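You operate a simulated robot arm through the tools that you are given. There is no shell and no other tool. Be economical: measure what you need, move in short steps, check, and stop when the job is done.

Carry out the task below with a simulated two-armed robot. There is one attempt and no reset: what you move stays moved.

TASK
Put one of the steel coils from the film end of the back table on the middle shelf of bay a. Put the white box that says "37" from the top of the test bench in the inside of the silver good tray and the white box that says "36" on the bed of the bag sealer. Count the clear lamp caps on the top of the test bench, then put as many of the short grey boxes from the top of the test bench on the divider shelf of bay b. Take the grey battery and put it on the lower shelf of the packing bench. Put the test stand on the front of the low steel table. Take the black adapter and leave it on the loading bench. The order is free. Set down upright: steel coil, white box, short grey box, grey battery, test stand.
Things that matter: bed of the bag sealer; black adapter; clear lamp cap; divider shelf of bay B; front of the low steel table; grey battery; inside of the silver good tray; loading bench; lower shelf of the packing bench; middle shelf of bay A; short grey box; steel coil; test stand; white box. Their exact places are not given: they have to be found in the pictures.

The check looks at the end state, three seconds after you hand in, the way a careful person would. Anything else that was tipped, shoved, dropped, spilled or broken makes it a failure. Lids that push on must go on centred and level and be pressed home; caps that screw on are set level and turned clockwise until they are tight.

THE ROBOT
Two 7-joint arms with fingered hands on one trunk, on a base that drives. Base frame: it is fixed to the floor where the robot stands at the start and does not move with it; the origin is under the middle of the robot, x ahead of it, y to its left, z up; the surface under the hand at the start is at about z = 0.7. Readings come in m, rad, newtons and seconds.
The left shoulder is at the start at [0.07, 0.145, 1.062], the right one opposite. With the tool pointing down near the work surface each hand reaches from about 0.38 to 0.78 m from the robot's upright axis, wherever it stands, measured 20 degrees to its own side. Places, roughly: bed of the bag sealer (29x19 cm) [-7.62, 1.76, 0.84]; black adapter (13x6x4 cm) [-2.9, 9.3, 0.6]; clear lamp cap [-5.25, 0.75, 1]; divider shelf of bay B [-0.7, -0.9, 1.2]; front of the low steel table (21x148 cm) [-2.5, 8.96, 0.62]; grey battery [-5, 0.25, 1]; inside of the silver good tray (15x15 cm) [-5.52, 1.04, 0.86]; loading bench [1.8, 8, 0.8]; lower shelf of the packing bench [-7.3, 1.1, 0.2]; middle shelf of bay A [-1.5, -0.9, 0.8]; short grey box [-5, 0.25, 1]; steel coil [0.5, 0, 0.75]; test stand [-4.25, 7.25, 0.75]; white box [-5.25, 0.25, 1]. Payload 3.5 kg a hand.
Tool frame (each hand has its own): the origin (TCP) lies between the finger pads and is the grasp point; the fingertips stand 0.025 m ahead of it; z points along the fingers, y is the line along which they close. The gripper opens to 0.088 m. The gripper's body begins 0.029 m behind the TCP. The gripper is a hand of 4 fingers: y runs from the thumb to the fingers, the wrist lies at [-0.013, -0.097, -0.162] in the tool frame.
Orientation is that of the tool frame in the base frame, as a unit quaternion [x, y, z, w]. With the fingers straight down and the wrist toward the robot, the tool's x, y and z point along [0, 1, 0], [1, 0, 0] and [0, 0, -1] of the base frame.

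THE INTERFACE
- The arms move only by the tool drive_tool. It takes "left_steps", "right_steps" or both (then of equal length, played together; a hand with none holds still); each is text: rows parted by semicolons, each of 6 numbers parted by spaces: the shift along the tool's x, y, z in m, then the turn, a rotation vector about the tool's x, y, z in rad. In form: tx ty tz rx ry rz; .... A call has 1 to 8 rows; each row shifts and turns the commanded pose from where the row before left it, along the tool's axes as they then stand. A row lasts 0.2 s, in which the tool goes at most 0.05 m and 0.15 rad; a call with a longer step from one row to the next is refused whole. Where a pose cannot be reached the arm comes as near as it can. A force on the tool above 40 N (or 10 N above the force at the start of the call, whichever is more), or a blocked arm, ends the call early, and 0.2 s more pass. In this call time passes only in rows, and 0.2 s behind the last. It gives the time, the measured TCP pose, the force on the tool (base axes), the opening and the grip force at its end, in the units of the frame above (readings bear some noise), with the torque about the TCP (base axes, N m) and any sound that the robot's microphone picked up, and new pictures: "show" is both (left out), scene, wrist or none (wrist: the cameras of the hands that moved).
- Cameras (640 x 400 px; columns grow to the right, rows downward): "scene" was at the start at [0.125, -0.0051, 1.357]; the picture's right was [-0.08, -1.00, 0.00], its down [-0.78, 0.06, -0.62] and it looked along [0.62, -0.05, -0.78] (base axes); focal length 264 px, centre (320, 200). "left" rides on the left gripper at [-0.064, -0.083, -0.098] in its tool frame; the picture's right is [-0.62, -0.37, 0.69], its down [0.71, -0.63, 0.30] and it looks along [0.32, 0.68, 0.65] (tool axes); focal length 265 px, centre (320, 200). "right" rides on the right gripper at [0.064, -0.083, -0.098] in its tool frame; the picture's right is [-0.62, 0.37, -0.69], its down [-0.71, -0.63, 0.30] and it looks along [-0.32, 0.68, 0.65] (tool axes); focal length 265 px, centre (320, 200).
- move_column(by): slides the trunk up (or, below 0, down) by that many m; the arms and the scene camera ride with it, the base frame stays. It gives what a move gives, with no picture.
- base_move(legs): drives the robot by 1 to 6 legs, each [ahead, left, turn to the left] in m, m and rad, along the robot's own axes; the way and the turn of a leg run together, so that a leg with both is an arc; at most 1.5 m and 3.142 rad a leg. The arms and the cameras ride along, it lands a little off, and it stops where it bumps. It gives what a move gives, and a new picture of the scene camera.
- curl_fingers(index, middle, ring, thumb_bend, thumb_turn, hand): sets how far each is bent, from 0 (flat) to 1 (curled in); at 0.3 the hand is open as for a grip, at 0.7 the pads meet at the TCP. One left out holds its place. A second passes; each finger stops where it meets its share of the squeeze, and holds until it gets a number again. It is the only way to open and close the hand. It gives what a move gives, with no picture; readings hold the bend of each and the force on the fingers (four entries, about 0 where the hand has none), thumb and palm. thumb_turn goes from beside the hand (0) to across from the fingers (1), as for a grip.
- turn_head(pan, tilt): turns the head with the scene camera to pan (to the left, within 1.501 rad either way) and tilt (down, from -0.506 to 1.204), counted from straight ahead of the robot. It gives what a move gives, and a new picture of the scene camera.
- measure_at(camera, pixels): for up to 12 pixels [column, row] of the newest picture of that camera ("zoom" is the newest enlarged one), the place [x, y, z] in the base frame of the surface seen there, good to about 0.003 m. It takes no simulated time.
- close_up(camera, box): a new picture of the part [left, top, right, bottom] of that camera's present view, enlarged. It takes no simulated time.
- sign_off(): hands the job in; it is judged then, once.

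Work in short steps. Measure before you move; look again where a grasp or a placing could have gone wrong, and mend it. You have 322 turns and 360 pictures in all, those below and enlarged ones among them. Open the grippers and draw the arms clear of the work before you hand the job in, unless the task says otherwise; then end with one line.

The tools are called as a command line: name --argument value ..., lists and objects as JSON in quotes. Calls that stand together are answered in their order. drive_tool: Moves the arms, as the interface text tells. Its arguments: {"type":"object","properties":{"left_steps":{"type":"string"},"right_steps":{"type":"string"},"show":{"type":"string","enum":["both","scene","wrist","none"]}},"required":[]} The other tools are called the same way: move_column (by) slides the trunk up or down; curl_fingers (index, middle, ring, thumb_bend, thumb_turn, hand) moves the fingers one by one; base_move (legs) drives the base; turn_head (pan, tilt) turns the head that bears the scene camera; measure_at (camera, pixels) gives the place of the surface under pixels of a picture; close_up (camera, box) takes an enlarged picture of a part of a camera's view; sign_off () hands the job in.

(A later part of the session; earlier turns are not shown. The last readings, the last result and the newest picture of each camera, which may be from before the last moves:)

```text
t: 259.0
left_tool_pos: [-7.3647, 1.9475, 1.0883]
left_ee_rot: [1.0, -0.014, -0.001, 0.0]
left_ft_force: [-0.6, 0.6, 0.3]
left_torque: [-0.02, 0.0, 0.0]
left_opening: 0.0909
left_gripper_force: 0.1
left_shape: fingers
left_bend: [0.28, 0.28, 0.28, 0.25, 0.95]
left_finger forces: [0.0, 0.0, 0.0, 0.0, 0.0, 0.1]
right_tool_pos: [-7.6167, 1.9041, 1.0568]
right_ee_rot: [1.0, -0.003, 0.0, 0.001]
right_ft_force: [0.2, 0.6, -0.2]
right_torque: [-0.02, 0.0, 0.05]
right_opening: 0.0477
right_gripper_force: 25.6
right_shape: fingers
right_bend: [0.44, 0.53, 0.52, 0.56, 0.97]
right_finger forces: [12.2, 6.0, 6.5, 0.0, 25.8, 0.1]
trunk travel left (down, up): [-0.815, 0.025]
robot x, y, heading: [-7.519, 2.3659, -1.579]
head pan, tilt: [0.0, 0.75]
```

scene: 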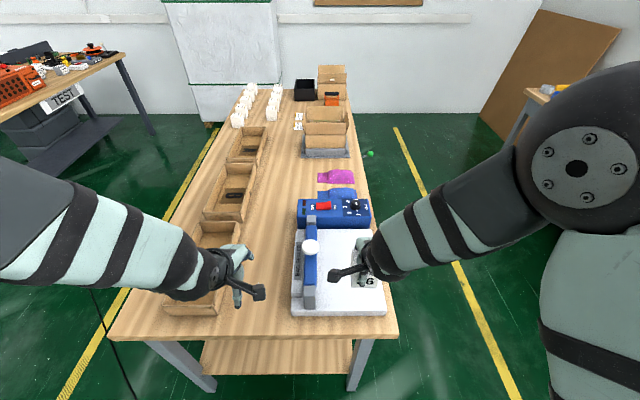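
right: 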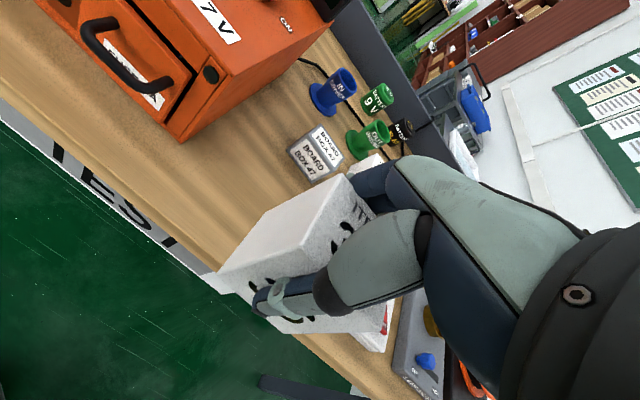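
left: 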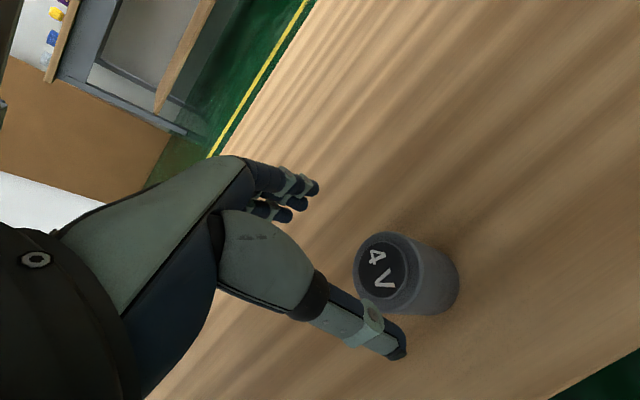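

The bed spans x -7.53..-7.71, y 1.61..1.91. I reach to (-7.625,1.77) and lower to z≈0.93.

drive_tool --right_steps "-0.002 0.035 0.01 0 0 0;-0.002 0.035 0.01 0 0 0;-0.002 0.034 0.01 0 0 0;-0.003 0.03 0.02 0 0 0;0 0 0.04 0 0 0;0 0 0.03 0 0 0" --show "both"

```text
t: 260.4
left_tool_pos: [-7.3656, 1.946, 1.0884]
left_ee_rot: [1.0, -0.014, -0.001, -0.002]
left_ft_force: [0.5, -0.4, -0.6]
left_torque: [0.02, 0.0, -0.04]
left_opening: 0.091
left_gripper_force: 0.1
left_shape: fingers
left_bend: [0.28, 0.28, 0.28, 0.25, 0.95]
left_finger forces: [0.0, 0.1, 0.0, 0.0, 0.0, 0.1]
right_tool_pos: [-7.6264, 1.7694, 0.9349]
right_ee_rot: [1.0, -0.003, 0.0, -0.001]
right_ft_force: [0.2, 0.2, -0.7]
right_torque: [0.0, -0.01, 0.01]
right_opening: 0.0481
right_gripper_force: 25.2
right_shape: fingers
right_bend: [0.44, 0.53, 0.52, 0.56, 0.97]
right_finger forces: [12.0, 6.1, 6.4, 0.0, 25.4, 0.0]
trunk travel left (down, up): [-0.815, 0.025]
robot x, y, heading: [-7.5198, 2.3662, -1.582]
head pan, tilt: [0.0, 0.75]
```

scene: 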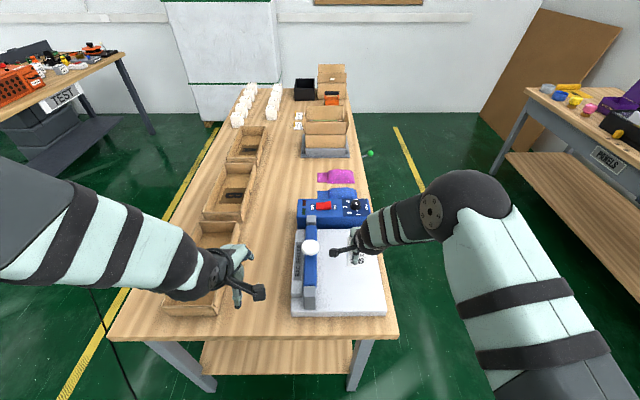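
right: 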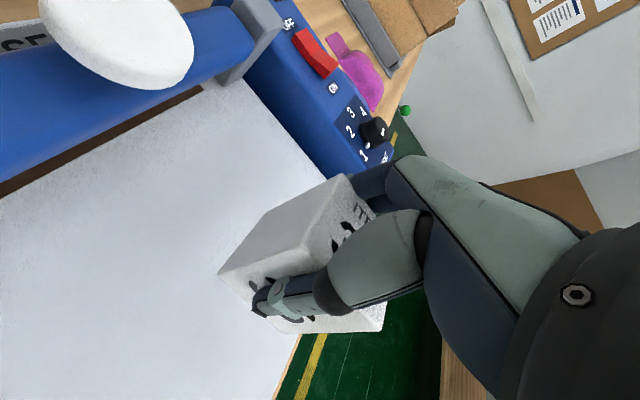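

Good. Lower to 0.893 then creep to contact.

drive_tool --right_steps "0.003 0 0.02 0 0 0;0 0 0.015 0 0 0;0 0 0.006 0 0 0" --show "wrist"

drive_tool --right_steps "0 0 0.002 0 0 0;0 0 0.002 0 0 0" --show "none"

```text
t: 261.2
left_tool_pos: [-7.3645, 1.9464, 1.0881]
left_ee_rot: [1.0, -0.014, 0.0, 0.0]
left_ft_force: [-0.1, -0.7, -0.7]
left_torque: [0.01, 0.01, -0.02]
left_opening: 0.0909
left_gripper_force: 0.0
left_shape: fingers
left_bend: [0.28, 0.28, 0.28, 0.25, 0.95]
left_finger forces: [0.1, 0.1, 0.0, 0.1, 0.0, 0.1]
right_tool_pos: [-7.6236, 1.7695, 0.8964]
right_ee_rot: [1.0, -0.003, -0.001, 0.0]
right_ft_force: [0.4, 0.2, 0.0]
right_torque: [0.0, 0.01, -0.02]
right_opening: 0.0479
right_gripper_force: 24.8
right_shape: fingers
right_bend: [0.44, 0.53, 0.52, 0.56, 0.97]
right_finger forces: [12.1, 5.8, 6.4, 0.0, 25.5, 0.0]
trunk travel left (down, up): [-0.815, 0.025]
robot x, y, heading: [-7.5212, 2.3657, -1.584]
head pan, tilt: [0.0, 0.75]
```

right: 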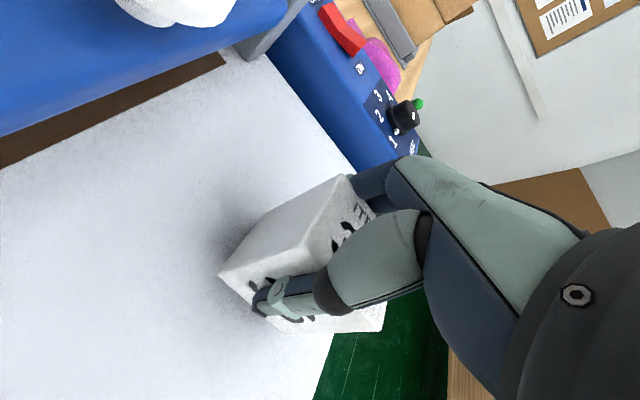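

```text
t: 261.8
left_tool_pos: [-7.3655, 1.9469, 1.0879]
left_ee_rot: [1.0, -0.014, 0.0, -0.001]
left_ft_force: [-0.4, -0.3, -1.0]
left_torque: [0.0, 0.01, 0.0]
left_opening: 0.0909
left_gripper_force: 0.0
left_shape: fingers
left_bend: [0.28, 0.28, 0.28, 0.25, 0.95]
left_finger forces: [0.0, 0.1, 0.1, 0.0, 0.0, 0.0]
right_tool_pos: [-7.6241, 1.7688, 0.8907]
right_ee_rot: [1.0, -0.004, 0.001, -0.001]
right_ft_force: [-0.3, 0.4, -0.9]
right_torque: [0.03, 0.0, 0.01]
right_opening: 0.048
right_gripper_force: 24.6
right_shape: fingers
right_bend: [0.44, 0.53, 0.52, 0.56, 0.97]
right_finger forces: [12.1, 5.9, 6.4, 0.0, 25.5, 0.0]
trunk travel left (down, up): [-0.815, 0.025]
robot x, y, heading: [-7.5192, 2.3663, -1.579]
head pan, tilt: [0.0, 0.75]
```

I check the bed edge against the box in this wrist view before release.

close_up --camera "right" --box '[180, 150, 460, 390]'

measure_at --camera "right" --pixels '[[325, 345], [315, 375], [225, 275], [255, 290], [250, 330], [300, 325]]'

```text
1.67 times, centred on (320, 270) of right
```

zoom: 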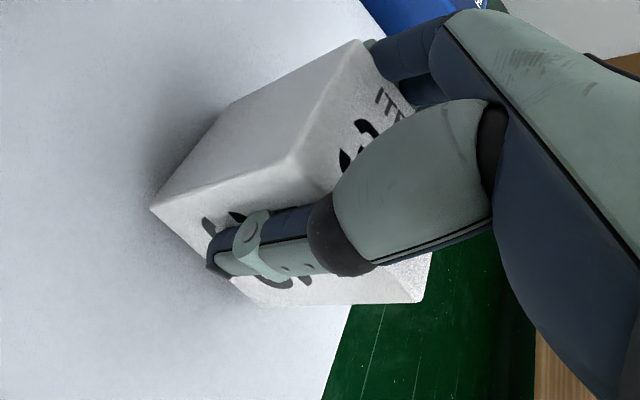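

```text
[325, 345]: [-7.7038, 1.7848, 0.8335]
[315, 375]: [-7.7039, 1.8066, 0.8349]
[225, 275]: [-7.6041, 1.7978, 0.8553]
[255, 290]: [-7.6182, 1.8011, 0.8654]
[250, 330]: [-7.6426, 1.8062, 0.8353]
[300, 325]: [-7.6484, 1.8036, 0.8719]
```

Box x to -7.65, edge at -7.704: safely on. Continue to contact.

drive_tool --right_steps "0 0 0.002 0 0 0;0 0 0.001 0 0 0" --show "none"

drive_tool --right_steps "0 0 0.0015 0 0 0" --show "none"

```text
t: 262.4
left_tool_pos: [-7.3655, 1.9462, 1.0869]
left_ee_rot: [1.0, -0.014, 0.0, -0.001]
left_ft_force: [-0.3, 0.3, 0.2]
left_torque: [-0.02, -0.01, -0.01]
left_opening: 0.0909
left_gripper_force: 0.0
left_shape: fingers
left_bend: [0.28, 0.28, 0.28, 0.25, 0.95]
left_finger forces: [0.1, 0.0, 0.1, 0.0, 0.0, 0.1]
right_tool_pos: [-7.6234, 1.7676, 0.8892]
right_ee_rot: [1.0, -0.003, -0.001, 0.0]
right_ft_force: [0.0, 0.0, 0.1]
right_torque: [-0.02, 0.0, -0.01]
right_opening: 0.0479
right_gripper_force: 24.9
right_shape: fingers
right_bend: [0.44, 0.53, 0.52, 0.56, 0.97]
right_finger forces: [12.2, 5.8, 6.4, 0.1, 25.4, 0.0]
trunk travel left (down, up): [-0.815, 0.025]
robot x, y, heading: [-7.5195, 2.3669, -1.577]
head pan, tilt: [0.0, 0.75]
```

```text
t: 262.8
left_tool_pos: [-7.3648, 1.9463, 1.0871]
left_ee_rot: [1.0, -0.013, 0.0, -0.001]
left_ft_force: [-0.6, 0.5, 0.1]
left_torque: [-0.04, 0.0, -0.01]
left_opening: 0.0908
left_gripper_force: 0.0
left_shape: fingers
left_bend: [0.28, 0.28, 0.28, 0.25, 0.95]
left_finger forces: [0.0, 0.0, 0.0, 0.0, 0.0, 0.0]
right_tool_pos: [-7.6243, 1.7689, 0.8877]
right_ee_rot: [1.0, -0.004, 0.0, 0.0]
right_ft_force: [0.0, 0.6, -0.7]
right_torque: [-0.04, 0.0, 0.02]
right_opening: 0.0481
right_gripper_force: 25.7
right_shape: fingers
right_bend: [0.44, 0.53, 0.52, 0.56, 0.97]
right_finger forces: [12.1, 6.0, 6.4, 0.0, 25.6, 0.0]
trunk travel left (down, up): [-0.815, 0.025]
robot x, y, heading: [-7.5194, 2.3659, -1.575]
head pan, tilt: [0.0, 0.75]
```

drive_tool --right_steps "0 0 0.0015 0 0 0;0 0 0.001 0 0 0" --show "none"

drive_tool --right_steps "0 0 0.001 0 0 0" --show "none"

```text
t: 263.4
left_tool_pos: [-7.3658, 1.949, 1.0893]
left_ee_rot: [1.0, -0.014, 0.0, 0.0]
left_ft_force: [0.6, -0.5, 0.2]
left_torque: [-0.01, 0.0, 0.01]
left_opening: 0.091
left_gripper_force: 0.1
left_shape: fingers
left_bend: [0.28, 0.28, 0.28, 0.25, 0.95]
left_finger forces: [0.0, 0.1, 0.1, 0.0, 0.0, 0.0]
right_tool_pos: [-7.6243, 1.7696, 0.8863]
right_ee_rot: [1.0, -0.003, 0.0, 0.001]
right_ft_force: [-0.9, 1.8, 9.7]
right_torque: [-0.16, -0.02, 0.01]
right_opening: 0.048
right_gripper_force: 26.9
right_shape: fingers
right_bend: [0.44, 0.53, 0.52, 0.56, 0.97]
right_finger forces: [12.3, 6.3, 6.7, 0.0, 28.3, 0.1]
trunk travel left (down, up): [-0.815, 0.025]
robot x, y, heading: [-7.52, 2.3653, -1.576]
head pan, tilt: [0.0, 0.75]
```

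```text
t: 263.8
left_tool_pos: [-7.3659, 1.9484, 1.0884]
left_ee_rot: [1.0, -0.014, 0.0, 0.0]
left_ft_force: [1.4, -0.1, 0.1]
left_torque: [-0.02, 0.03, 0.0]
left_opening: 0.0909
left_gripper_force: 0.0
left_shape: fingers
left_bend: [0.28, 0.28, 0.28, 0.25, 0.95]
left_finger forces: [0.0, 0.1, 0.0, 0.0, 0.0, 0.0]
right_tool_pos: [-7.624, 1.7684, 0.8863]
right_ee_rot: [1.0, -0.005, 0.0, 0.004]
right_ft_force: [-1.4, 0.8, 15.8]
right_torque: [-0.34, -0.01, 0.0]
right_opening: 0.048
right_gripper_force: 29.0
right_shape: fingers
right_bend: [0.44, 0.53, 0.52, 0.56, 0.97]
right_finger forces: [13.0, 7.2, 7.4, 0.1, 29.6, 0.0]
trunk travel left (down, up): [-0.815, 0.025]
robot x, y, heading: [-7.5218, 2.3638, -1.577]
head pan, tilt: [0.0, 0.75]
```

Contact. Ease up 2 mm, open, lift straight up and back.

drive_tool --right_steps "0 0 -0.002 0 0 0" --show "none"

curl_fingers --hand "right" --index 0.3 --middle 0.3 --ring 0.3 --thumb_bend 0.3 --thumb_turn 0.98

drive_tool --right_steps "0 0 -0.02 0 0 0;0 0 -0.03 0 0 0;0 0 -0.04 0 0 0;0 0 -0.04 0 0 0;0 0 -0.04 0 0 0;0 -0.045 0 0 0 0;0 -0.045 0 0 0 0;0 -0.045 0 0 0 0" --show "both"

```text
t: 264.2
left_tool_pos: [-7.3652, 1.9491, 1.0891]
left_ee_rot: [1.0, -0.014, 0.0, 0.0]
left_ft_force: [0.0, 0.0, 0.3]
left_torque: [0.0, -0.01, -0.03]
left_opening: 0.0911
left_gripper_force: 0.0
left_shape: fingers
left_bend: [0.28, 0.28, 0.28, 0.25, 0.95]
left_finger forces: [0.1, 0.1, 0.1, 0.0, 0.1, 0.0]
right_tool_pos: [-7.6227, 1.7697, 0.8865]
right_ee_rot: [1.0, -0.004, 0.001, 0.001]
right_ft_force: [-1.7, -1.8, 11.6]
right_torque: [-0.42, 0.0, -0.02]
right_opening: 0.0479
right_gripper_force: 28.3
right_shape: fingers
right_bend: [0.44, 0.53, 0.52, 0.56, 0.97]
right_finger forces: [13.5, 7.3, 7.6, 0.0, 28.2, 0.0]
trunk travel left (down, up): [-0.815, 0.025]
robot x, y, heading: [-7.5207, 2.3668, -1.578]
head pan, tilt: [0.0, 0.75]
```

```text
t: 265.2
left_tool_pos: [-7.3663, 1.9464, 1.0872]
left_ee_rot: [1.0, -0.014, 0.0, -0.001]
left_ft_force: [-0.1, -0.9, -0.6]
left_torque: [0.01, 0.02, 0.04]
left_opening: 0.0909
left_gripper_force: 0.0
left_shape: fingers
left_bend: [0.28, 0.28, 0.28, 0.25, 0.95]
left_finger forces: [0.1, 0.0, 0.1, 0.1, 0.1, 0.0]
right_tool_pos: [-7.623, 1.769, 0.8846]
right_ee_rot: [1.0, -0.004, 0.0, -0.001]
right_ft_force: [0.0, 0.9, -0.4]
right_torque: [0.01, 0.01, 0.03]
right_opening: 0.0857
right_gripper_force: 0.2
right_shape: fingers
right_bend: [0.3, 0.3, 0.3, 0.3, 0.96]
right_finger forces: [0.3, 0.0, 0.1, 0.0, 0.5, 0.1]
trunk travel left (down, up): [-0.815, 0.025]
robot x, y, heading: [-7.5179, 2.3671, -1.575]
head pan, tilt: [0.0, 0.75]
```

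```text
t: 267.0
left_tool_pos: [-7.3643, 1.948, 1.0881]
left_ee_rot: [1.0, -0.015, 0.0, 0.0]
left_ft_force: [0.1, -0.3, -1.0]
left_torque: [0.01, 0.01, 0.02]
left_opening: 0.0909
left_gripper_force: 0.2
left_shape: fingers
left_bend: [0.28, 0.28, 0.28, 0.25, 0.95]
left_finger forces: [0.0, 0.0, 0.0, 0.0, 0.0, 0.0]
right_tool_pos: [-7.6212, 1.9079, 1.0566]
right_ee_rot: [1.0, -0.003, -0.001, 0.0]
right_ft_force: [-0.6, -0.3, 0.8]
right_torque: [-0.01, -0.02, 0.0]
right_opening: 0.085
right_gripper_force: 0.0
right_shape: fingers
right_bend: [0.3, 0.3, 0.3, 0.3, 0.96]
right_finger forces: [0.0, 0.0, 0.1, 0.0, 0.1, 0.0]
trunk travel left (down, up): [-0.815, 0.025]
robot x, y, heading: [-7.52, 2.3664, -1.573]
head pan, tilt: [0.0, 0.75]
```

scene: 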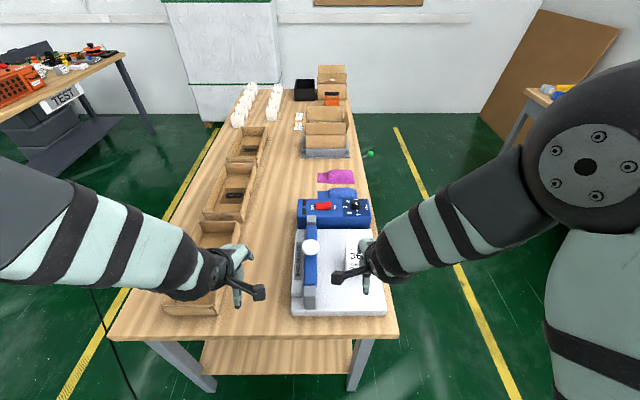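
right: 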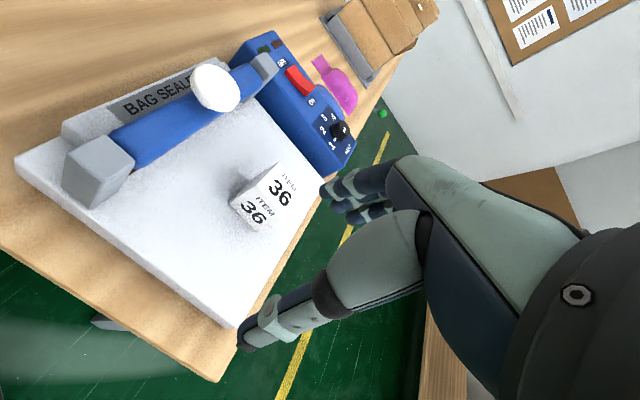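

36 stands on the bed. Now back to the test bench for two grey boxes.

base_move --legs '[[-0.3, 0, 0], [0, 0, 1.575], [1.33, 0, 0], [0, -1.25, 0]]'

```text
t: 285.1
left_tool_pos: [-5.7611, 1.5804, 1.0866]
left_ee_rot: [0.724, 0.69, 0.0, 0.0]
left_ft_force: [-0.6, -0.5, 0.8]
left_torque: [-0.03, 0.0, 0.05]
left_opening: 0.0909
left_gripper_force: 0.0
left_shape: fingers
left_bend: [0.28, 0.28, 0.28, 0.25, 0.95]
left_finger forces: [0.0, 0.0, 0.0, 0.1, 0.0, 0.0]
right_tool_pos: [-5.7251, 1.3221, 1.0559]
right_ee_rot: [0.716, 0.698, -0.002, 0.0]
right_ft_force: [-0.4, 0.1, -0.2]
right_torque: [0.02, 0.02, 0.01]
right_opening: 0.0849
right_gripper_force: 0.1
right_shape: fingers
right_bend: [0.3, 0.3, 0.3, 0.3, 0.96]
right_finger forces: [0.1, 0.1, 0.0, 0.0, 0.0, 0.0]
trunk travel left (down, up): [-0.815, 0.025]
robot x, y, heading: [-6.184, 1.4347, -0.023]
head pan, tilt: [0.0, 0.75]
```

scene: 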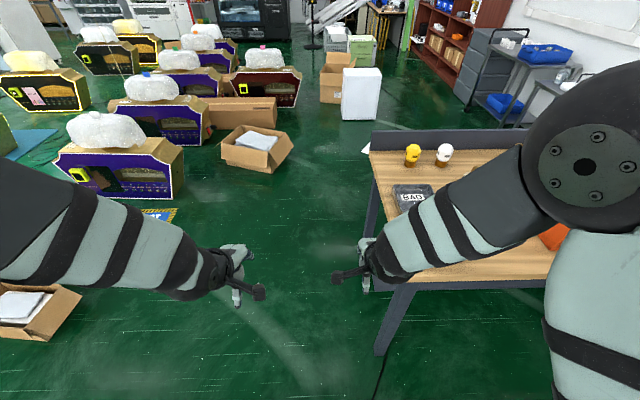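

Next I shift right to y≈0.08 in front of the grey boxes 47 and 35.

base_move --legs '[[0.03, -1.33, 0.023]]'

turn_head --pan 0 --tilt 0.9

```text
t: 291.8
left_tool_pos: [-5.7698, 0.2476, 1.0877]
left_ee_rot: [0.725, 0.688, 0.0, -0.001]
left_ft_force: [-0.4, 0.1, -0.8]
left_torque: [0.01, 0.0, 0.01]
left_opening: 0.0913
left_gripper_force: 0.0
left_shape: fingers
left_bend: [0.28, 0.28, 0.28, 0.25, 0.95]
left_finger forces: [0.0, 0.0, 0.0, 0.0, 0.1, 0.1]
right_tool_pos: [-5.7356, -0.0085, 1.055]
right_ee_rot: [0.719, 0.695, -0.002, 0.0]
right_ft_force: [0.2, 1.1, 0.1]
right_torque: [-0.03, -0.01, -0.03]
right_opening: 0.0852
right_gripper_force: 0.0
right_shape: fingers
right_bend: [0.3, 0.3, 0.3, 0.3, 0.96]
right_finger forces: [0.1, 0.0, 0.1, 0.1, 0.0, 0.0]
trunk travel left (down, up): [-0.815, 0.025]
robot x, y, heading: [-6.1932, 0.1057, -0.038]
head pan, tilt: [0.0, 0.75]
```

scene: 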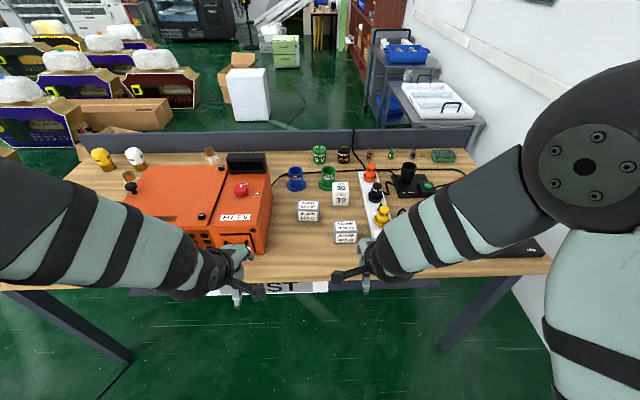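

```text
t: 292.5
left_tool_pos: [-5.769, 0.2478, 1.0887]
left_ee_rot: [0.725, 0.688, 0.0, -0.001]
left_ft_force: [-0.1, -0.9, 0.4]
left_torque: [0.0, 0.0, 0.0]
left_opening: 0.0908
left_gripper_force: 0.0
left_shape: fingers
left_bend: [0.28, 0.28, 0.28, 0.25, 0.95]
left_finger forces: [0.0, 0.0, 0.0, 0.1, 0.1, 0.0]
right_tool_pos: [-5.7361, -0.0094, 1.0545]
right_ee_rot: [0.719, 0.695, 0.0, 0.0]
right_ft_force: [-0.5, 0.3, 0.1]
right_torque: [0.0, 0.02, 0.03]
right_opening: 0.0852
right_gripper_force: 0.0
right_shape: fingers
right_bend: [0.3, 0.3, 0.3, 0.3, 0.96]
right_finger forces: [0.0, 0.0, 0.0, 0.0, 0.1, 0.1]
trunk travel left (down, up): [-0.815, 0.025]
robot x, y, heading: [-6.1933, 0.1078, -0.026]
head pan, tilt: [0.0, 0.901]
```

scene: 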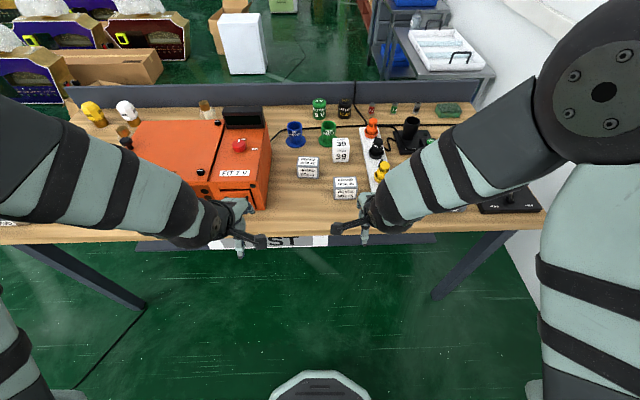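

Measure the tops of boxes 47 and 35 via a close-up.

close_up --camera "scene" --box '[280, 130, 380, 210]'

measure_at --camera "zoom" --pixels '[[130, 172], [240, 172], [248, 222], [125, 222], [185, 198], [355, 305], [485, 305], [495, 360], [352, 362], [420, 332], [390, 150], [185, 250]]'

```text
5.00 times, centred on (330, 170) of scene
```

zoom: 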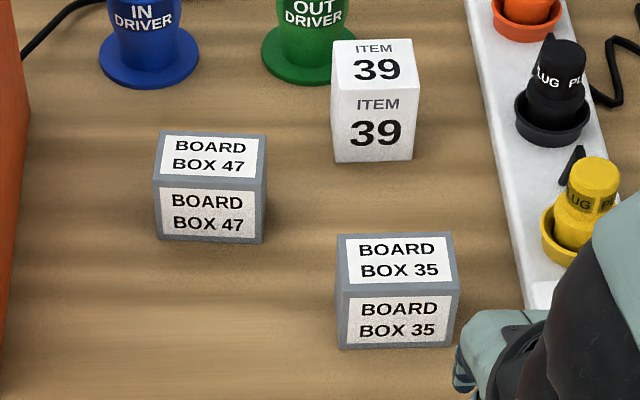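

```text
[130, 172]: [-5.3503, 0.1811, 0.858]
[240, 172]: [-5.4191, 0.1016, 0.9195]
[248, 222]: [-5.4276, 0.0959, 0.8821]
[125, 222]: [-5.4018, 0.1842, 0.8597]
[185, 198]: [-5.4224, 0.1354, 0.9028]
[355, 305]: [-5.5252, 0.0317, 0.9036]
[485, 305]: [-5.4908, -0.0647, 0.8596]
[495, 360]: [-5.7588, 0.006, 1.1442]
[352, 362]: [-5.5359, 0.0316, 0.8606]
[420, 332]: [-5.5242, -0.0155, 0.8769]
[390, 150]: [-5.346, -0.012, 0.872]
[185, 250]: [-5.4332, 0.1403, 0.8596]
```

measure_at --camera "zoom" --pixels '[[171, 136], [261, 139], [260, 175], [160, 178], [210, 157], [347, 238], [446, 236], [453, 280], [344, 284], [398, 260], [400, 70], [325, 50]]'

```text
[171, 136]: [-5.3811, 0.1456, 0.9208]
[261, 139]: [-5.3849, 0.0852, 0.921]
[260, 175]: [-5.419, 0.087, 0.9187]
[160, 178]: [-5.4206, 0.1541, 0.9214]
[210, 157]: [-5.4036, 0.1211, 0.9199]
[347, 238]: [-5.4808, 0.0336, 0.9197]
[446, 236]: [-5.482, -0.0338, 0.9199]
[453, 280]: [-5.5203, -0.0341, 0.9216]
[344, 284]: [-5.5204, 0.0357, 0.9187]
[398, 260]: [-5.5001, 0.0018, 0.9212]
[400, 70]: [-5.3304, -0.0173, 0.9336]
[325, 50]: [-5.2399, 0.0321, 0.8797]
```

47: centre (-5.401,0.118); 35: centre (-5.501,0.000), tops 0.920. Right hand goes for 35: move over and partly down.

drive_tool --right_steps "0.0034 0.047 0 0 0 0;0.0034 0.047 0 0 0 0;0.0034 0.047 0 0 0 0;0.0034 0.047 0 0 0 0;0.0034 0.0465 0 0 0 -0.034;0 0 0.04 0 0 0;0 0 0.04 0 0 0" --show "wrist"

```text
t: 294.1
left_tool_pos: [-5.7686, 0.2472, 1.0877]
left_ee_rot: [0.726, 0.688, -0.001, -0.001]
left_ft_force: [-0.2, -0.2, 0.2]
left_torque: [0.0, 0.0, 0.03]
left_opening: 0.091
left_gripper_force: 0.0
left_shape: fingers
left_bend: [0.28, 0.28, 0.28, 0.25, 0.95]
left_finger forces: [0.1, 0.1, 0.0, 0.0, 0.0, 0.0]
right_tool_pos: [-5.4992, -0.0007, 0.9742]
right_ee_rot: [0.707, 0.708, -0.001, 0.0]
right_ft_force: [-0.1, 0.1, -0.3]
right_torque: [0.03, -0.03, -0.02]
right_opening: 0.0852
right_gripper_force: 0.1
right_shape: fingers
right_bend: [0.3, 0.3, 0.3, 0.3, 0.96]
right_finger forces: [0.1, 0.0, 0.1, 0.1, 0.0, 0.0]
trunk travel left (down, up): [-0.815, 0.025]
robot x, y, heading: [-6.1929, 0.1027, -0.035]
head pan, tilt: [0.0, 0.901]
```

right: 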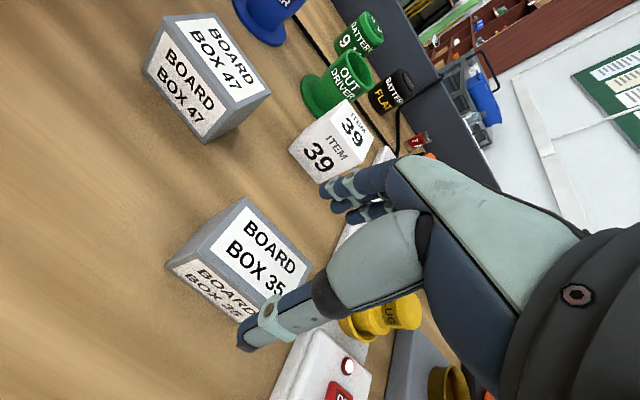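

Aligned. Descend to 0.898 and close.

drive_tool --right_steps "0 -0.001 0.03 0 0 0;0 0 0.03 0 0 0;0 0 0.016 0 0 0" --show "none"

curl_fingers --hand "right" --index 0.7 --middle 0.7 --ring 0.7 --thumb_bend 0.7

drive_tool --right_steps "0 0 -0.03 0 0 0;0 0 -0.04 0 0 0;0 0 -0.04 0 0 0;0 -0.03 -0.04 0 0 0;0 -0.045 0 0 0 0;0 -0.045 0 0 0 0;0 -0.045 0 0 0 0;-0.045 -0.01 0 0 0 0" --show "both"

```text
t: 294.9
left_tool_pos: [-5.77, 0.2486, 1.0884]
left_ee_rot: [0.726, 0.688, -0.001, 0.0]
left_ft_force: [-0.2, -0.3, -0.1]
left_torque: [0.0, 0.01, 0.0]
left_opening: 0.0908
left_gripper_force: 0.1
left_shape: fingers
left_bend: [0.28, 0.28, 0.28, 0.25, 0.95]
left_finger forces: [0.0, 0.0, 0.0, 0.1, 0.0, 0.1]
right_tool_pos: [-5.5017, -0.0011, 0.8995]
right_ee_rot: [0.706, 0.708, 0.0, -0.001]
right_ft_force: [0.7, -0.7, 0.4]
right_torque: [0.03, -0.01, -0.01]
right_opening: 0.0852
right_gripper_force: 0.0
right_shape: fingers
right_bend: [0.3, 0.3, 0.3, 0.3, 0.96]
right_finger forces: [0.1, 0.0, 0.0, 0.0, 0.0, 0.1]
trunk travel left (down, up): [-0.815, 0.025]
robot x, y, heading: [-6.1967, 0.1042, -0.034]
head pan, tilt: [0.0, 0.901]
```

```text
t: 295.9
left_tool_pos: [-5.7694, 0.2475, 1.0883]
left_ee_rot: [0.726, 0.688, -0.001, -0.001]
left_ft_force: [0.0, -0.2, -0.5]
left_torque: [0.04, 0.01, -0.05]
left_opening: 0.0904
left_gripper_force: 0.0
left_shape: fingers
left_bend: [0.28, 0.28, 0.28, 0.25, 0.95]
left_finger forces: [0.1, 0.1, 0.1, 0.1, 0.0, 0.0]
right_tool_pos: [-5.501, -0.0008, 0.8996]
right_ee_rot: [0.707, 0.707, 0.0, 0.0]
right_ft_force: [2.2, -0.5, 2.7]
right_torque: [-0.01, -0.19, -0.01]
right_opening: 0.0436
right_gripper_force: 26.2
right_shape: fingers
right_bend: [0.51, 0.55, 0.54, 0.53, 0.97]
right_finger forces: [11.7, 7.1, 7.3, 0.0, 25.8, 0.0]
trunk travel left (down, up): [-0.815, 0.025]
robot x, y, heading: [-6.1943, 0.1054, -0.034]
head pan, tilt: [0.0, 0.901]
```

```text
t: 297.7
left_tool_pos: [-5.7694, 0.2448, 1.0884]
left_ee_rot: [0.725, 0.688, -0.001, -0.001]
left_ft_force: [0.0, -0.1, -0.9]
left_torque: [0.04, 0.01, -0.02]
left_opening: 0.0911
left_gripper_force: 0.0
left_shape: fingers
left_bend: [0.28, 0.28, 0.28, 0.25, 0.95]
left_finger forces: [0.1, 0.0, 0.0, 0.1, 0.0, 0.1]
right_tool_pos: [-5.6751, -0.046, 1.0519]
right_ee_rot: [0.706, 0.708, 0.0, -0.001]
right_ft_force: [0.3, -1.1, -2.6]
right_torque: [0.03, -0.04, 0.02]
right_opening: 0.0432
right_gripper_force: 23.8
right_shape: fingers
right_bend: [0.51, 0.56, 0.55, 0.53, 0.97]
right_finger forces: [9.8, 6.3, 6.6, 0.1, 24.0, 0.0]
trunk travel left (down, up): [-0.815, 0.025]
robot x, y, heading: [-6.1911, 0.1035, -0.031]
head pan, tilt: [0.0, 0.901]
```

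scene: 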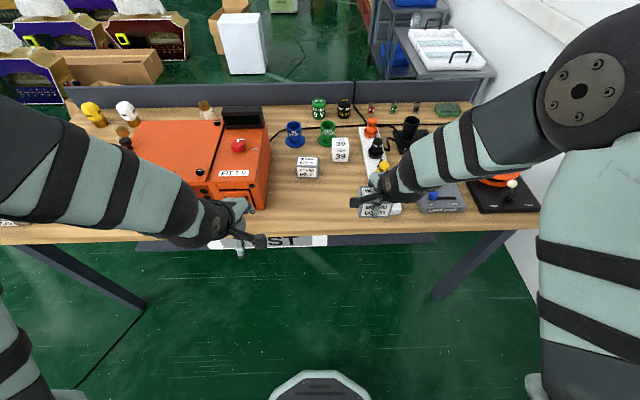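
right: 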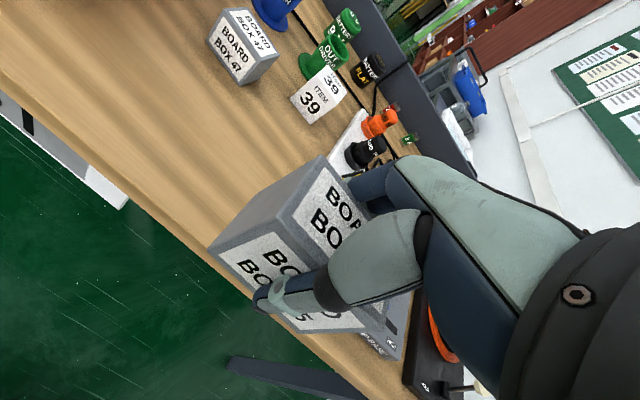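

35 is held. I drive ahead 0.12 m for the left hand to reach 47.

base_move --legs '[[0.12, 0.0, 0.034]]'

```text
t: 298.9
left_tool_pos: [-5.6561, 0.2592, 1.0891]
left_ee_rot: [0.714, 0.701, 0.001, 0.0]
left_ft_force: [0.9, 0.0, -0.5]
left_torque: [-0.02, -0.03, -0.01]
left_opening: 0.091
left_gripper_force: 0.1
left_shape: fingers
left_bend: [0.28, 0.28, 0.28, 0.25, 0.95]
left_finger forces: [0.0, 0.0, 0.1, 0.0, 0.0, 0.0]
right_tool_pos: [-5.5523, -0.0292, 1.0536]
right_ee_rot: [0.694, 0.72, 0.001, 0.001]
right_ft_force: [-0.6, -0.1, -1.2]
right_torque: [0.01, 0.01, 0.01]
right_opening: 0.0435
right_gripper_force: 23.3
right_shape: fingers
right_bend: [0.51, 0.56, 0.55, 0.53, 0.97]
right_finger forces: [9.8, 6.3, 6.6, 0.0, 24.1, 0.1]
trunk travel left (down, up): [-0.815, 0.025]
robot x, y, heading: [-6.072, 0.0992, 0.006]
head pan, tilt: [0.0, 0.901]
```

scene: 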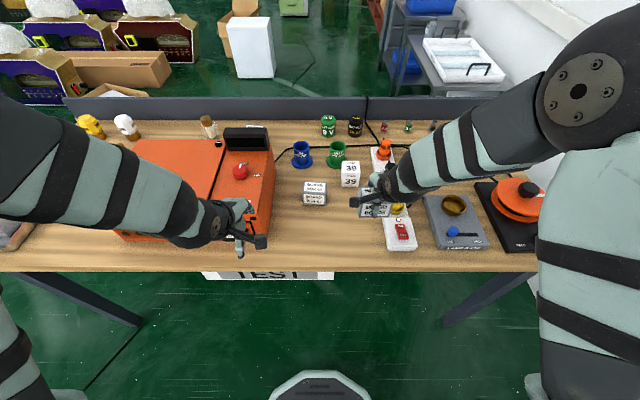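

To avoid the two camera brackets meeting, I move the right hand away to the right while the left shifts right, then forward.

drive_tool --left_steps "0 0 -0.01 0 0 0;0 0 0 0 0 0;-0.047 0 0 0 0 -0.0184;-0.047 0 0 0 0 0;-0.047 0 0 0 0 0" --right_steps "-0.045 0 0 0 0 0;-0.045 0 0 0 0 0;-0.045 0 0 0 0 0;-0.03 0 0 0 0 0;0 0 0 0 0 0" --show "scene"

drive_tool --left_steps "0 0.043 0 0 0 0;0 0.043 0 0 0 0;0 0.043 0 0 0 0;0 0.043 0 0 0 0;0 0.043 0 0 0 0;0 0.04 0 0 0 0;0 0 0.04 0 0 0;0 0 0.04 0 0 0" --show "both"

```text
t: 300.1
left_tool_pos: [-5.6552, 0.1191, 1.1005]
left_ee_rot: [0.708, 0.707, -0.001, 0.0]
left_ft_force: [0.1, -0.4, 0.6]
left_torque: [-0.02, -0.02, -0.01]
left_opening: 0.0909
left_gripper_force: 0.0
left_shape: fingers
left_bend: [0.28, 0.28, 0.28, 0.25, 0.95]
left_finger forces: [0.0, 0.0, 0.0, 0.0, 0.0, 0.1]
right_tool_pos: [-5.5463, -0.1924, 1.0539]
right_ee_rot: [0.694, 0.72, 0.0, 0.0]
right_ft_force: [-0.3, 0.8, -1.4]
right_torque: [0.01, 0.01, 0.0]
right_opening: 0.0432
right_gripper_force: 22.9
right_shape: fingers
right_bend: [0.51, 0.56, 0.55, 0.53, 0.97]
right_finger forces: [9.5, 6.2, 6.5, 0.1, 23.5, 0.0]
trunk travel left (down, up): [-0.815, 0.025]
robot x, y, heading: [-6.0732, 0.0997, 0.002]
head pan, tilt: [0.0, 0.901]
```

scene: 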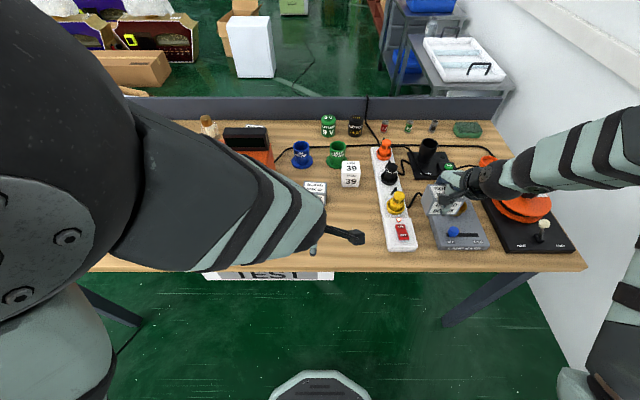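

```text
t: 301.9
left_tool_pos: [-5.3993, 0.1165, 1.016]
left_ee_rot: [0.708, 0.706, -0.001, -0.001]
left_ft_force: [-0.6, -0.2, 0.3]
left_torque: [0.0, -0.04, 0.0]
left_opening: 0.0909
left_gripper_force: 0.0
left_shape: fingers
left_bend: [0.28, 0.28, 0.28, 0.25, 0.95]
left_finger forces: [0.0, 0.0, 0.0, 0.0, 0.1, 0.0]
right_tool_pos: [-5.5431, -0.193, 1.0535]
right_ee_rot: [0.694, 0.72, -0.001, 0.0]
right_ft_force: [0.0, 0.6, -1.7]
right_torque: [-0.01, 0.0, -0.02]
right_opening: 0.0432
right_gripper_force: 22.7
right_shape: fingers
right_bend: [0.51, 0.56, 0.55, 0.53, 0.97]
right_finger forces: [9.6, 6.2, 6.5, 0.0, 23.5, 0.0]
trunk travel left (down, up): [-0.815, 0.025]
robot x, y, heading: [-6.0726, 0.1052, 0.003]
head pan, tilt: [0.0, 0.901]
```

scene: 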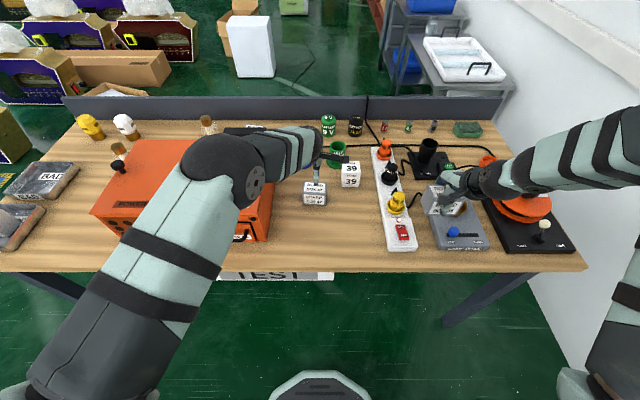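
left: 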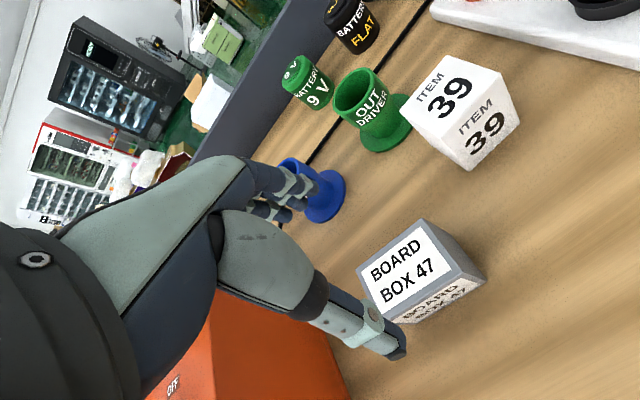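

The elbow hovers above the power box; I check its height before descending.

measure_at --camera "scene" --pixels '[[210, 165], [262, 185], [240, 210], [200, 210], [190, 230], [270, 150], [300, 140]]'

measure_at --camera "left" --pixels '[[425, 222], [395, 245], [362, 270], [450, 275], [485, 275], [400, 320], [410, 270]]'

```text
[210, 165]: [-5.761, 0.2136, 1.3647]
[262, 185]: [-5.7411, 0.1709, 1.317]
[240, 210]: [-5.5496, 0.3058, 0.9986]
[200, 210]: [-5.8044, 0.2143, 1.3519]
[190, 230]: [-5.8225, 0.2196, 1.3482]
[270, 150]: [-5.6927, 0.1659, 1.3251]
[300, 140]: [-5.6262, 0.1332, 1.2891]
```

```text
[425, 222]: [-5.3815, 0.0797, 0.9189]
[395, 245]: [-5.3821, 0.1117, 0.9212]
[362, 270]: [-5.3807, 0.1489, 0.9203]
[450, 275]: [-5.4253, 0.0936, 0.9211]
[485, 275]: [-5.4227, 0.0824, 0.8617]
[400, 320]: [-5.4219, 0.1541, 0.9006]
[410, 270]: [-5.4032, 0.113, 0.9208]
```

Elbow is clear. Lower the left hand to 0.898 and close.

drive_tool --left_steps "0 -0.002 0.04 0 0 0;0 0 0.04 0 0 0;0 0 0.025 0 0 0;0 0 0.012 0 0 0" --show "none"

curl_fingers --hand "left" --index 0.7 --middle 0.7 --ring 0.7 --thumb_bend 0.7

drive_tool --left_steps "0 0 -0.03 0 0 0;0 0 -0.04 0 0 0;0 0 -0.04 0 0 0;0 0 -0.04 0 0 0;0 0 -0.02 0 0 0" --show "both"

```text
t: 302.9
left_tool_pos: [-5.4029, 0.1188, 0.9003]
left_ee_rot: [0.708, 0.706, -0.001, -0.001]
left_ft_force: [0.5, -1.0, 0.8]
left_torque: [-0.03, -0.02, -0.04]
left_opening: 0.0909
left_gripper_force: 0.2
left_shape: fingers
left_bend: [0.28, 0.28, 0.28, 0.25, 0.95]
left_finger forces: [0.0, 0.0, 0.0, 0.0, 0.0, 0.1]
right_tool_pos: [-5.5455, -0.1918, 1.0525]
right_ee_rot: [0.695, 0.719, -0.001, 0.0]
right_ft_force: [-0.1, 0.9, -1.7]
right_torque: [0.01, -0.01, 0.02]
right_opening: 0.0434
right_gripper_force: 22.5
right_shape: fingers
right_bend: [0.51, 0.56, 0.55, 0.53, 0.97]
right_finger forces: [9.6, 6.2, 6.5, 0.0, 23.5, 0.1]
trunk travel left (down, up): [-0.815, 0.025]
robot x, y, heading: [-6.0801, 0.1039, 0.006]
head pan, tilt: [0.0, 0.901]
```

```text
t: 303.9
left_tool_pos: [-5.4021, 0.119, 0.8996]
left_ee_rot: [0.708, 0.706, -0.001, 0.0]
left_ft_force: [1.6, -0.5, 1.7]
left_torque: [0.03, -0.19, -0.04]
left_opening: 0.0434
left_gripper_force: 25.1
left_shape: fingers
left_bend: [0.52, 0.55, 0.53, 0.52, 0.97]
left_finger forces: [10.8, 6.9, 7.3, 0.0, 25.6, 0.0]
right_tool_pos: [-5.5455, -0.1926, 1.053]
right_ee_rot: [0.694, 0.72, -0.002, -0.001]
right_ft_force: [0.2, -1.0, -2.4]
right_torque: [-0.01, -0.02, 0.0]
right_opening: 0.0431
right_gripper_force: 22.8
right_shape: fingers
right_bend: [0.51, 0.56, 0.55, 0.53, 0.97]
right_finger forces: [9.6, 6.2, 6.5, 0.0, 23.6, 0.0]
trunk travel left (down, up): [-0.815, 0.025]
robot x, y, heading: [-6.0709, 0.1034, 0.002]
head pan, tilt: [0.0, 0.901]
```

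```text
t: 305.1
left_tool_pos: [-5.4019, 0.1162, 1.07]
left_ee_rot: [0.708, 0.707, -0.001, -0.001]
left_ft_force: [0.2, -0.1, -1.7]
left_torque: [0.01, -0.04, -0.02]
left_opening: 0.0434
left_gripper_force: 23.7
left_shape: fingers
left_bend: [0.52, 0.55, 0.54, 0.52, 0.97]
left_finger forces: [10.1, 6.3, 6.7, 0.0, 24.6, 0.0]
right_tool_pos: [-5.5455, -0.192, 1.0528]
right_ee_rot: [0.695, 0.719, 0.0, -0.001]
right_ft_force: [0.6, -0.1, -1.8]
right_torque: [0.03, -0.01, 0.01]
right_opening: 0.0432
right_gripper_force: 22.3
right_shape: fingers
right_bend: [0.51, 0.56, 0.55, 0.53, 0.97]
right_finger forces: [9.6, 6.2, 6.5, 0.0, 23.5, 0.0]
trunk travel left (down, up): [-0.815, 0.025]
robot x, y, heading: [-6.0762, 0.107, -0.001]
head pan, tilt: [0.0, 0.901]
```

scene: 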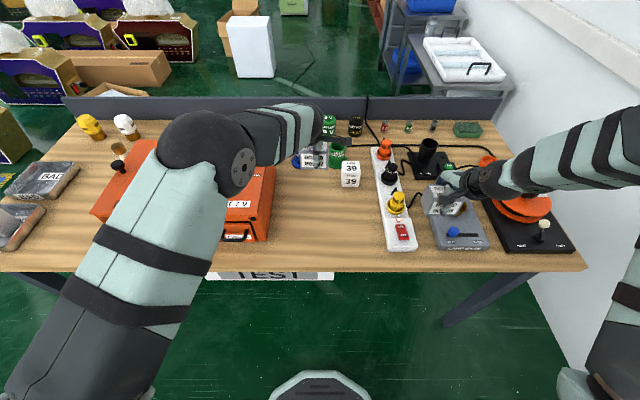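
left: 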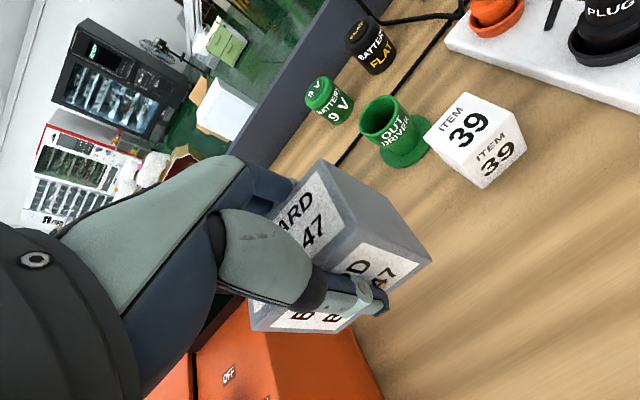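

Both grey boxes are held. I back away, then tuck the hands.

base_move --legs '[[-0.25, 0, 0]]'

drive_tool --left_steps "0 -0.04 0 0 0 0;0.015 -0.04 0 0 0 0;0.02 -0.04 0 0 0 0;0.02 -0.04 0 0 0 0;0.02 -0.04 0 0 0 0" --right_steps "0 -0.02 0 0 0 0;0 -0.02 0 0 0 0;0 -0.02 0 0 0 0;0 -0.02 0 0 0 0;0 0 0 0 0 0" --show "none"

```text
t: 307.0
left_tool_pos: [-5.6524, 0.1154, 1.0685]
left_ee_rot: [0.708, 0.706, -0.002, -0.002]
left_ft_force: [0.5, -0.3, -0.7]
left_torque: [0.0, 0.02, 0.01]
left_opening: 0.0433
left_gripper_force: 23.8
left_shape: fingers
left_bend: [0.52, 0.55, 0.54, 0.52, 0.97]
left_finger forces: [10.2, 6.3, 6.9, 0.1, 24.7, 0.1]
right_tool_pos: [-5.794, -0.1928, 1.0525]
right_ee_rot: [0.695, 0.719, -0.001, -0.001]
right_ft_force: [0.2, 0.6, -1.2]
right_torque: [0.0, -0.02, 0.02]
right_opening: 0.0431
right_gripper_force: 23.0
right_shape: fingers
right_bend: [0.51, 0.56, 0.55, 0.53, 0.97]
right_finger forces: [9.6, 6.2, 6.5, 0.1, 23.5, 0.0]
trunk travel left (down, up): [-0.815, 0.025]
robot x, y, heading: [-6.3275, 0.0991, 0.001]
head pan, tilt: [0.0, 0.901]
```

scene: 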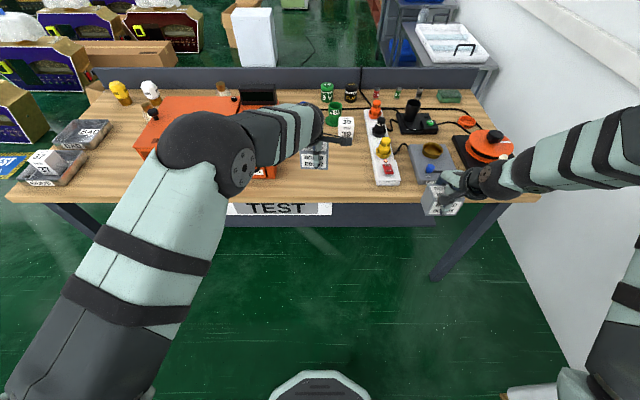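

```text
t: 308.2
left_tool_pos: [-5.8578, 0.1935, 1.0714]
left_ee_rot: [0.708, 0.706, -0.001, 0.0]
left_ft_force: [0.3, -0.4, -1.2]
left_torque: [0.0, 0.01, 0.0]
left_opening: 0.0432
left_gripper_force: 23.2
left_shape: fingers
left_bend: [0.52, 0.56, 0.54, 0.52, 0.97]
left_finger forces: [9.7, 6.3, 6.6, 0.0, 23.7, 0.1]
right_tool_pos: [-5.8762, -0.1973, 1.0531]
right_ee_rot: [0.695, 0.719, -0.001, 0.0]
right_ft_force: [0.1, 0.7, -1.8]
right_torque: [0.01, -0.02, -0.02]
right_opening: 0.0433
right_gripper_force: 23.1
right_shape: fingers
right_bend: [0.51, 0.56, 0.55, 0.53, 0.97]
right_finger forces: [9.5, 6.2, 6.5, 0.0, 23.5, 0.0]
trunk travel left (down, up): [-0.815, 0.025]
robot x, y, heading: [-6.3308, 0.1059, -0.002]
head pan, tilt: [0.0, 0.901]
```

Drive around the bench end toward the bays (first part).

base_move --legs '[[0, 0.75, 0], [0, 0.72, 0], [0.8, 0, 0], [0.8, 0, 0]]'

```text
t: 323.4
left_tool_pos: [-4.2518, 1.6454, 1.0714]
left_ee_rot: [0.701, 0.713, -0.001, -0.001]
left_ft_force: [-0.5, 0.9, -0.2]
left_torque: [0.0, -0.01, 0.02]
left_opening: 0.0433
left_gripper_force: 23.3
left_shape: fingers
left_bend: [0.52, 0.56, 0.54, 0.52, 0.97]
left_finger forces: [9.7, 6.1, 6.4, 0.0, 23.4, 0.0]
right_tool_pos: [-4.2624, 1.2558, 1.0533]
right_ee_rot: [0.688, 0.726, 0.001, 0.001]
right_ft_force: [-0.6, 0.4, -1.6]
right_torque: [-0.03, 0.01, -0.02]
right_opening: 0.0433
right_gripper_force: 22.9
right_shape: fingers
right_bend: [0.51, 0.56, 0.55, 0.53, 0.97]
right_finger forces: [9.7, 6.1, 6.4, 0.0, 23.5, 0.0]
trunk travel left (down, up): [-0.815, 0.025]
robot x, y, heading: [-4.7172, 1.5471, 0.021]
head pan, tilt: [0.0, 0.901]
```

scene: 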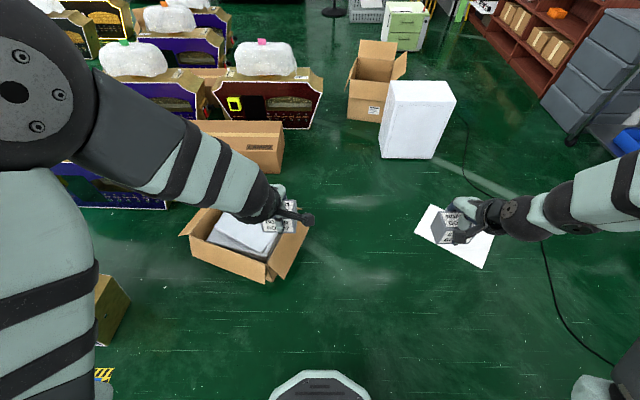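

base_move --legs '[[0.6, -0.5, -0.021], [0, -0.9, 0], [1.4, 0, 0], [1.3, 0, 0]]'

turn_head --pan -0.9 --tilt 0.35

```text
t: 344.5
left_tool_pos: [-1.0024, 0.1452, 1.0719]
left_ee_rot: [0.716, 0.698, 0.0, 0.0]
left_ft_force: [0.5, -0.3, -1.8]
left_torque: [-0.03, -0.03, 0.01]
left_opening: 0.0432
left_gripper_force: 23.0
left_shape: fingers
left_bend: [0.52, 0.56, 0.54, 0.52, 0.97]
left_finger forces: [9.5, 6.0, 6.3, 0.1, 23.4, 0.0]
right_tool_pos: [-1.0316, -0.2438, 1.0528]
right_ee_rot: [0.703, 0.711, -0.001, 0.0]
right_ft_force: [0.2, 0.2, -1.8]
right_torque: [0.03, -0.05, 0.06]
right_opening: 0.0432
right_gripper_force: 23.1
right_shape: fingers
right_bend: [0.51, 0.56, 0.55, 0.52, 0.97]
right_finger forces: [9.7, 6.1, 6.4, 0.0, 23.4, 0.0]
trunk travel left (down, up): [-0.815, 0.025]
robot x, y, heading: [-1.4736, 0.0651, -0.025]
head pan, tilt: [0.0, 0.901]
```

scene: 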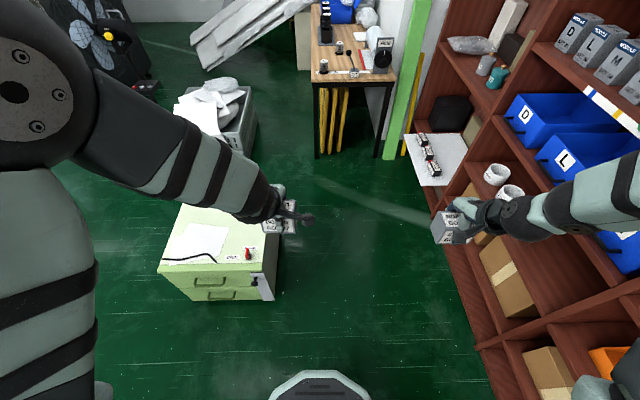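

```text
t: 345.7
left_tool_pos: [-1.003, 0.1438, 1.0714]
left_ee_rot: [0.715, 0.699, -0.001, -0.001]
left_ft_force: [-0.4, 0.8, -2.4]
left_torque: [0.02, 0.0, 0.0]
left_opening: 0.0428
left_gripper_force: 22.9
left_shape: fingers
left_bend: [0.52, 0.56, 0.54, 0.52, 0.97]
left_finger forces: [9.7, 6.0, 6.4, 0.0, 23.4, 0.0]
right_tool_pos: [-1.0308, -0.2443, 1.0536]
right_ee_rot: [0.703, 0.712, -0.001, -0.001]
right_ft_force: [0.2, 0.7, -1.5]
right_torque: [0.0, -0.04, 0.01]
right_opening: 0.0429
right_gripper_force: 22.8
right_shape: fingers
right_bend: [0.51, 0.56, 0.55, 0.52, 0.97]
right_finger forces: [9.7, 6.1, 6.5, 0.1, 23.4, 0.1]
trunk travel left (down, up): [-0.815, 0.025]
robot x, y, heading: [-1.4707, 0.0667, -0.026]
head pan, tilt: [-0.901, 0.351]
```

scene: 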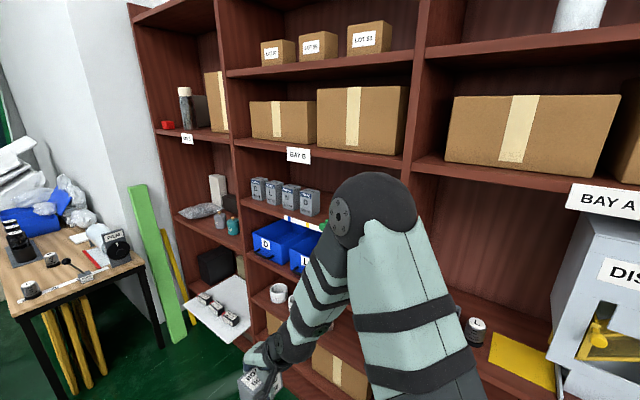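

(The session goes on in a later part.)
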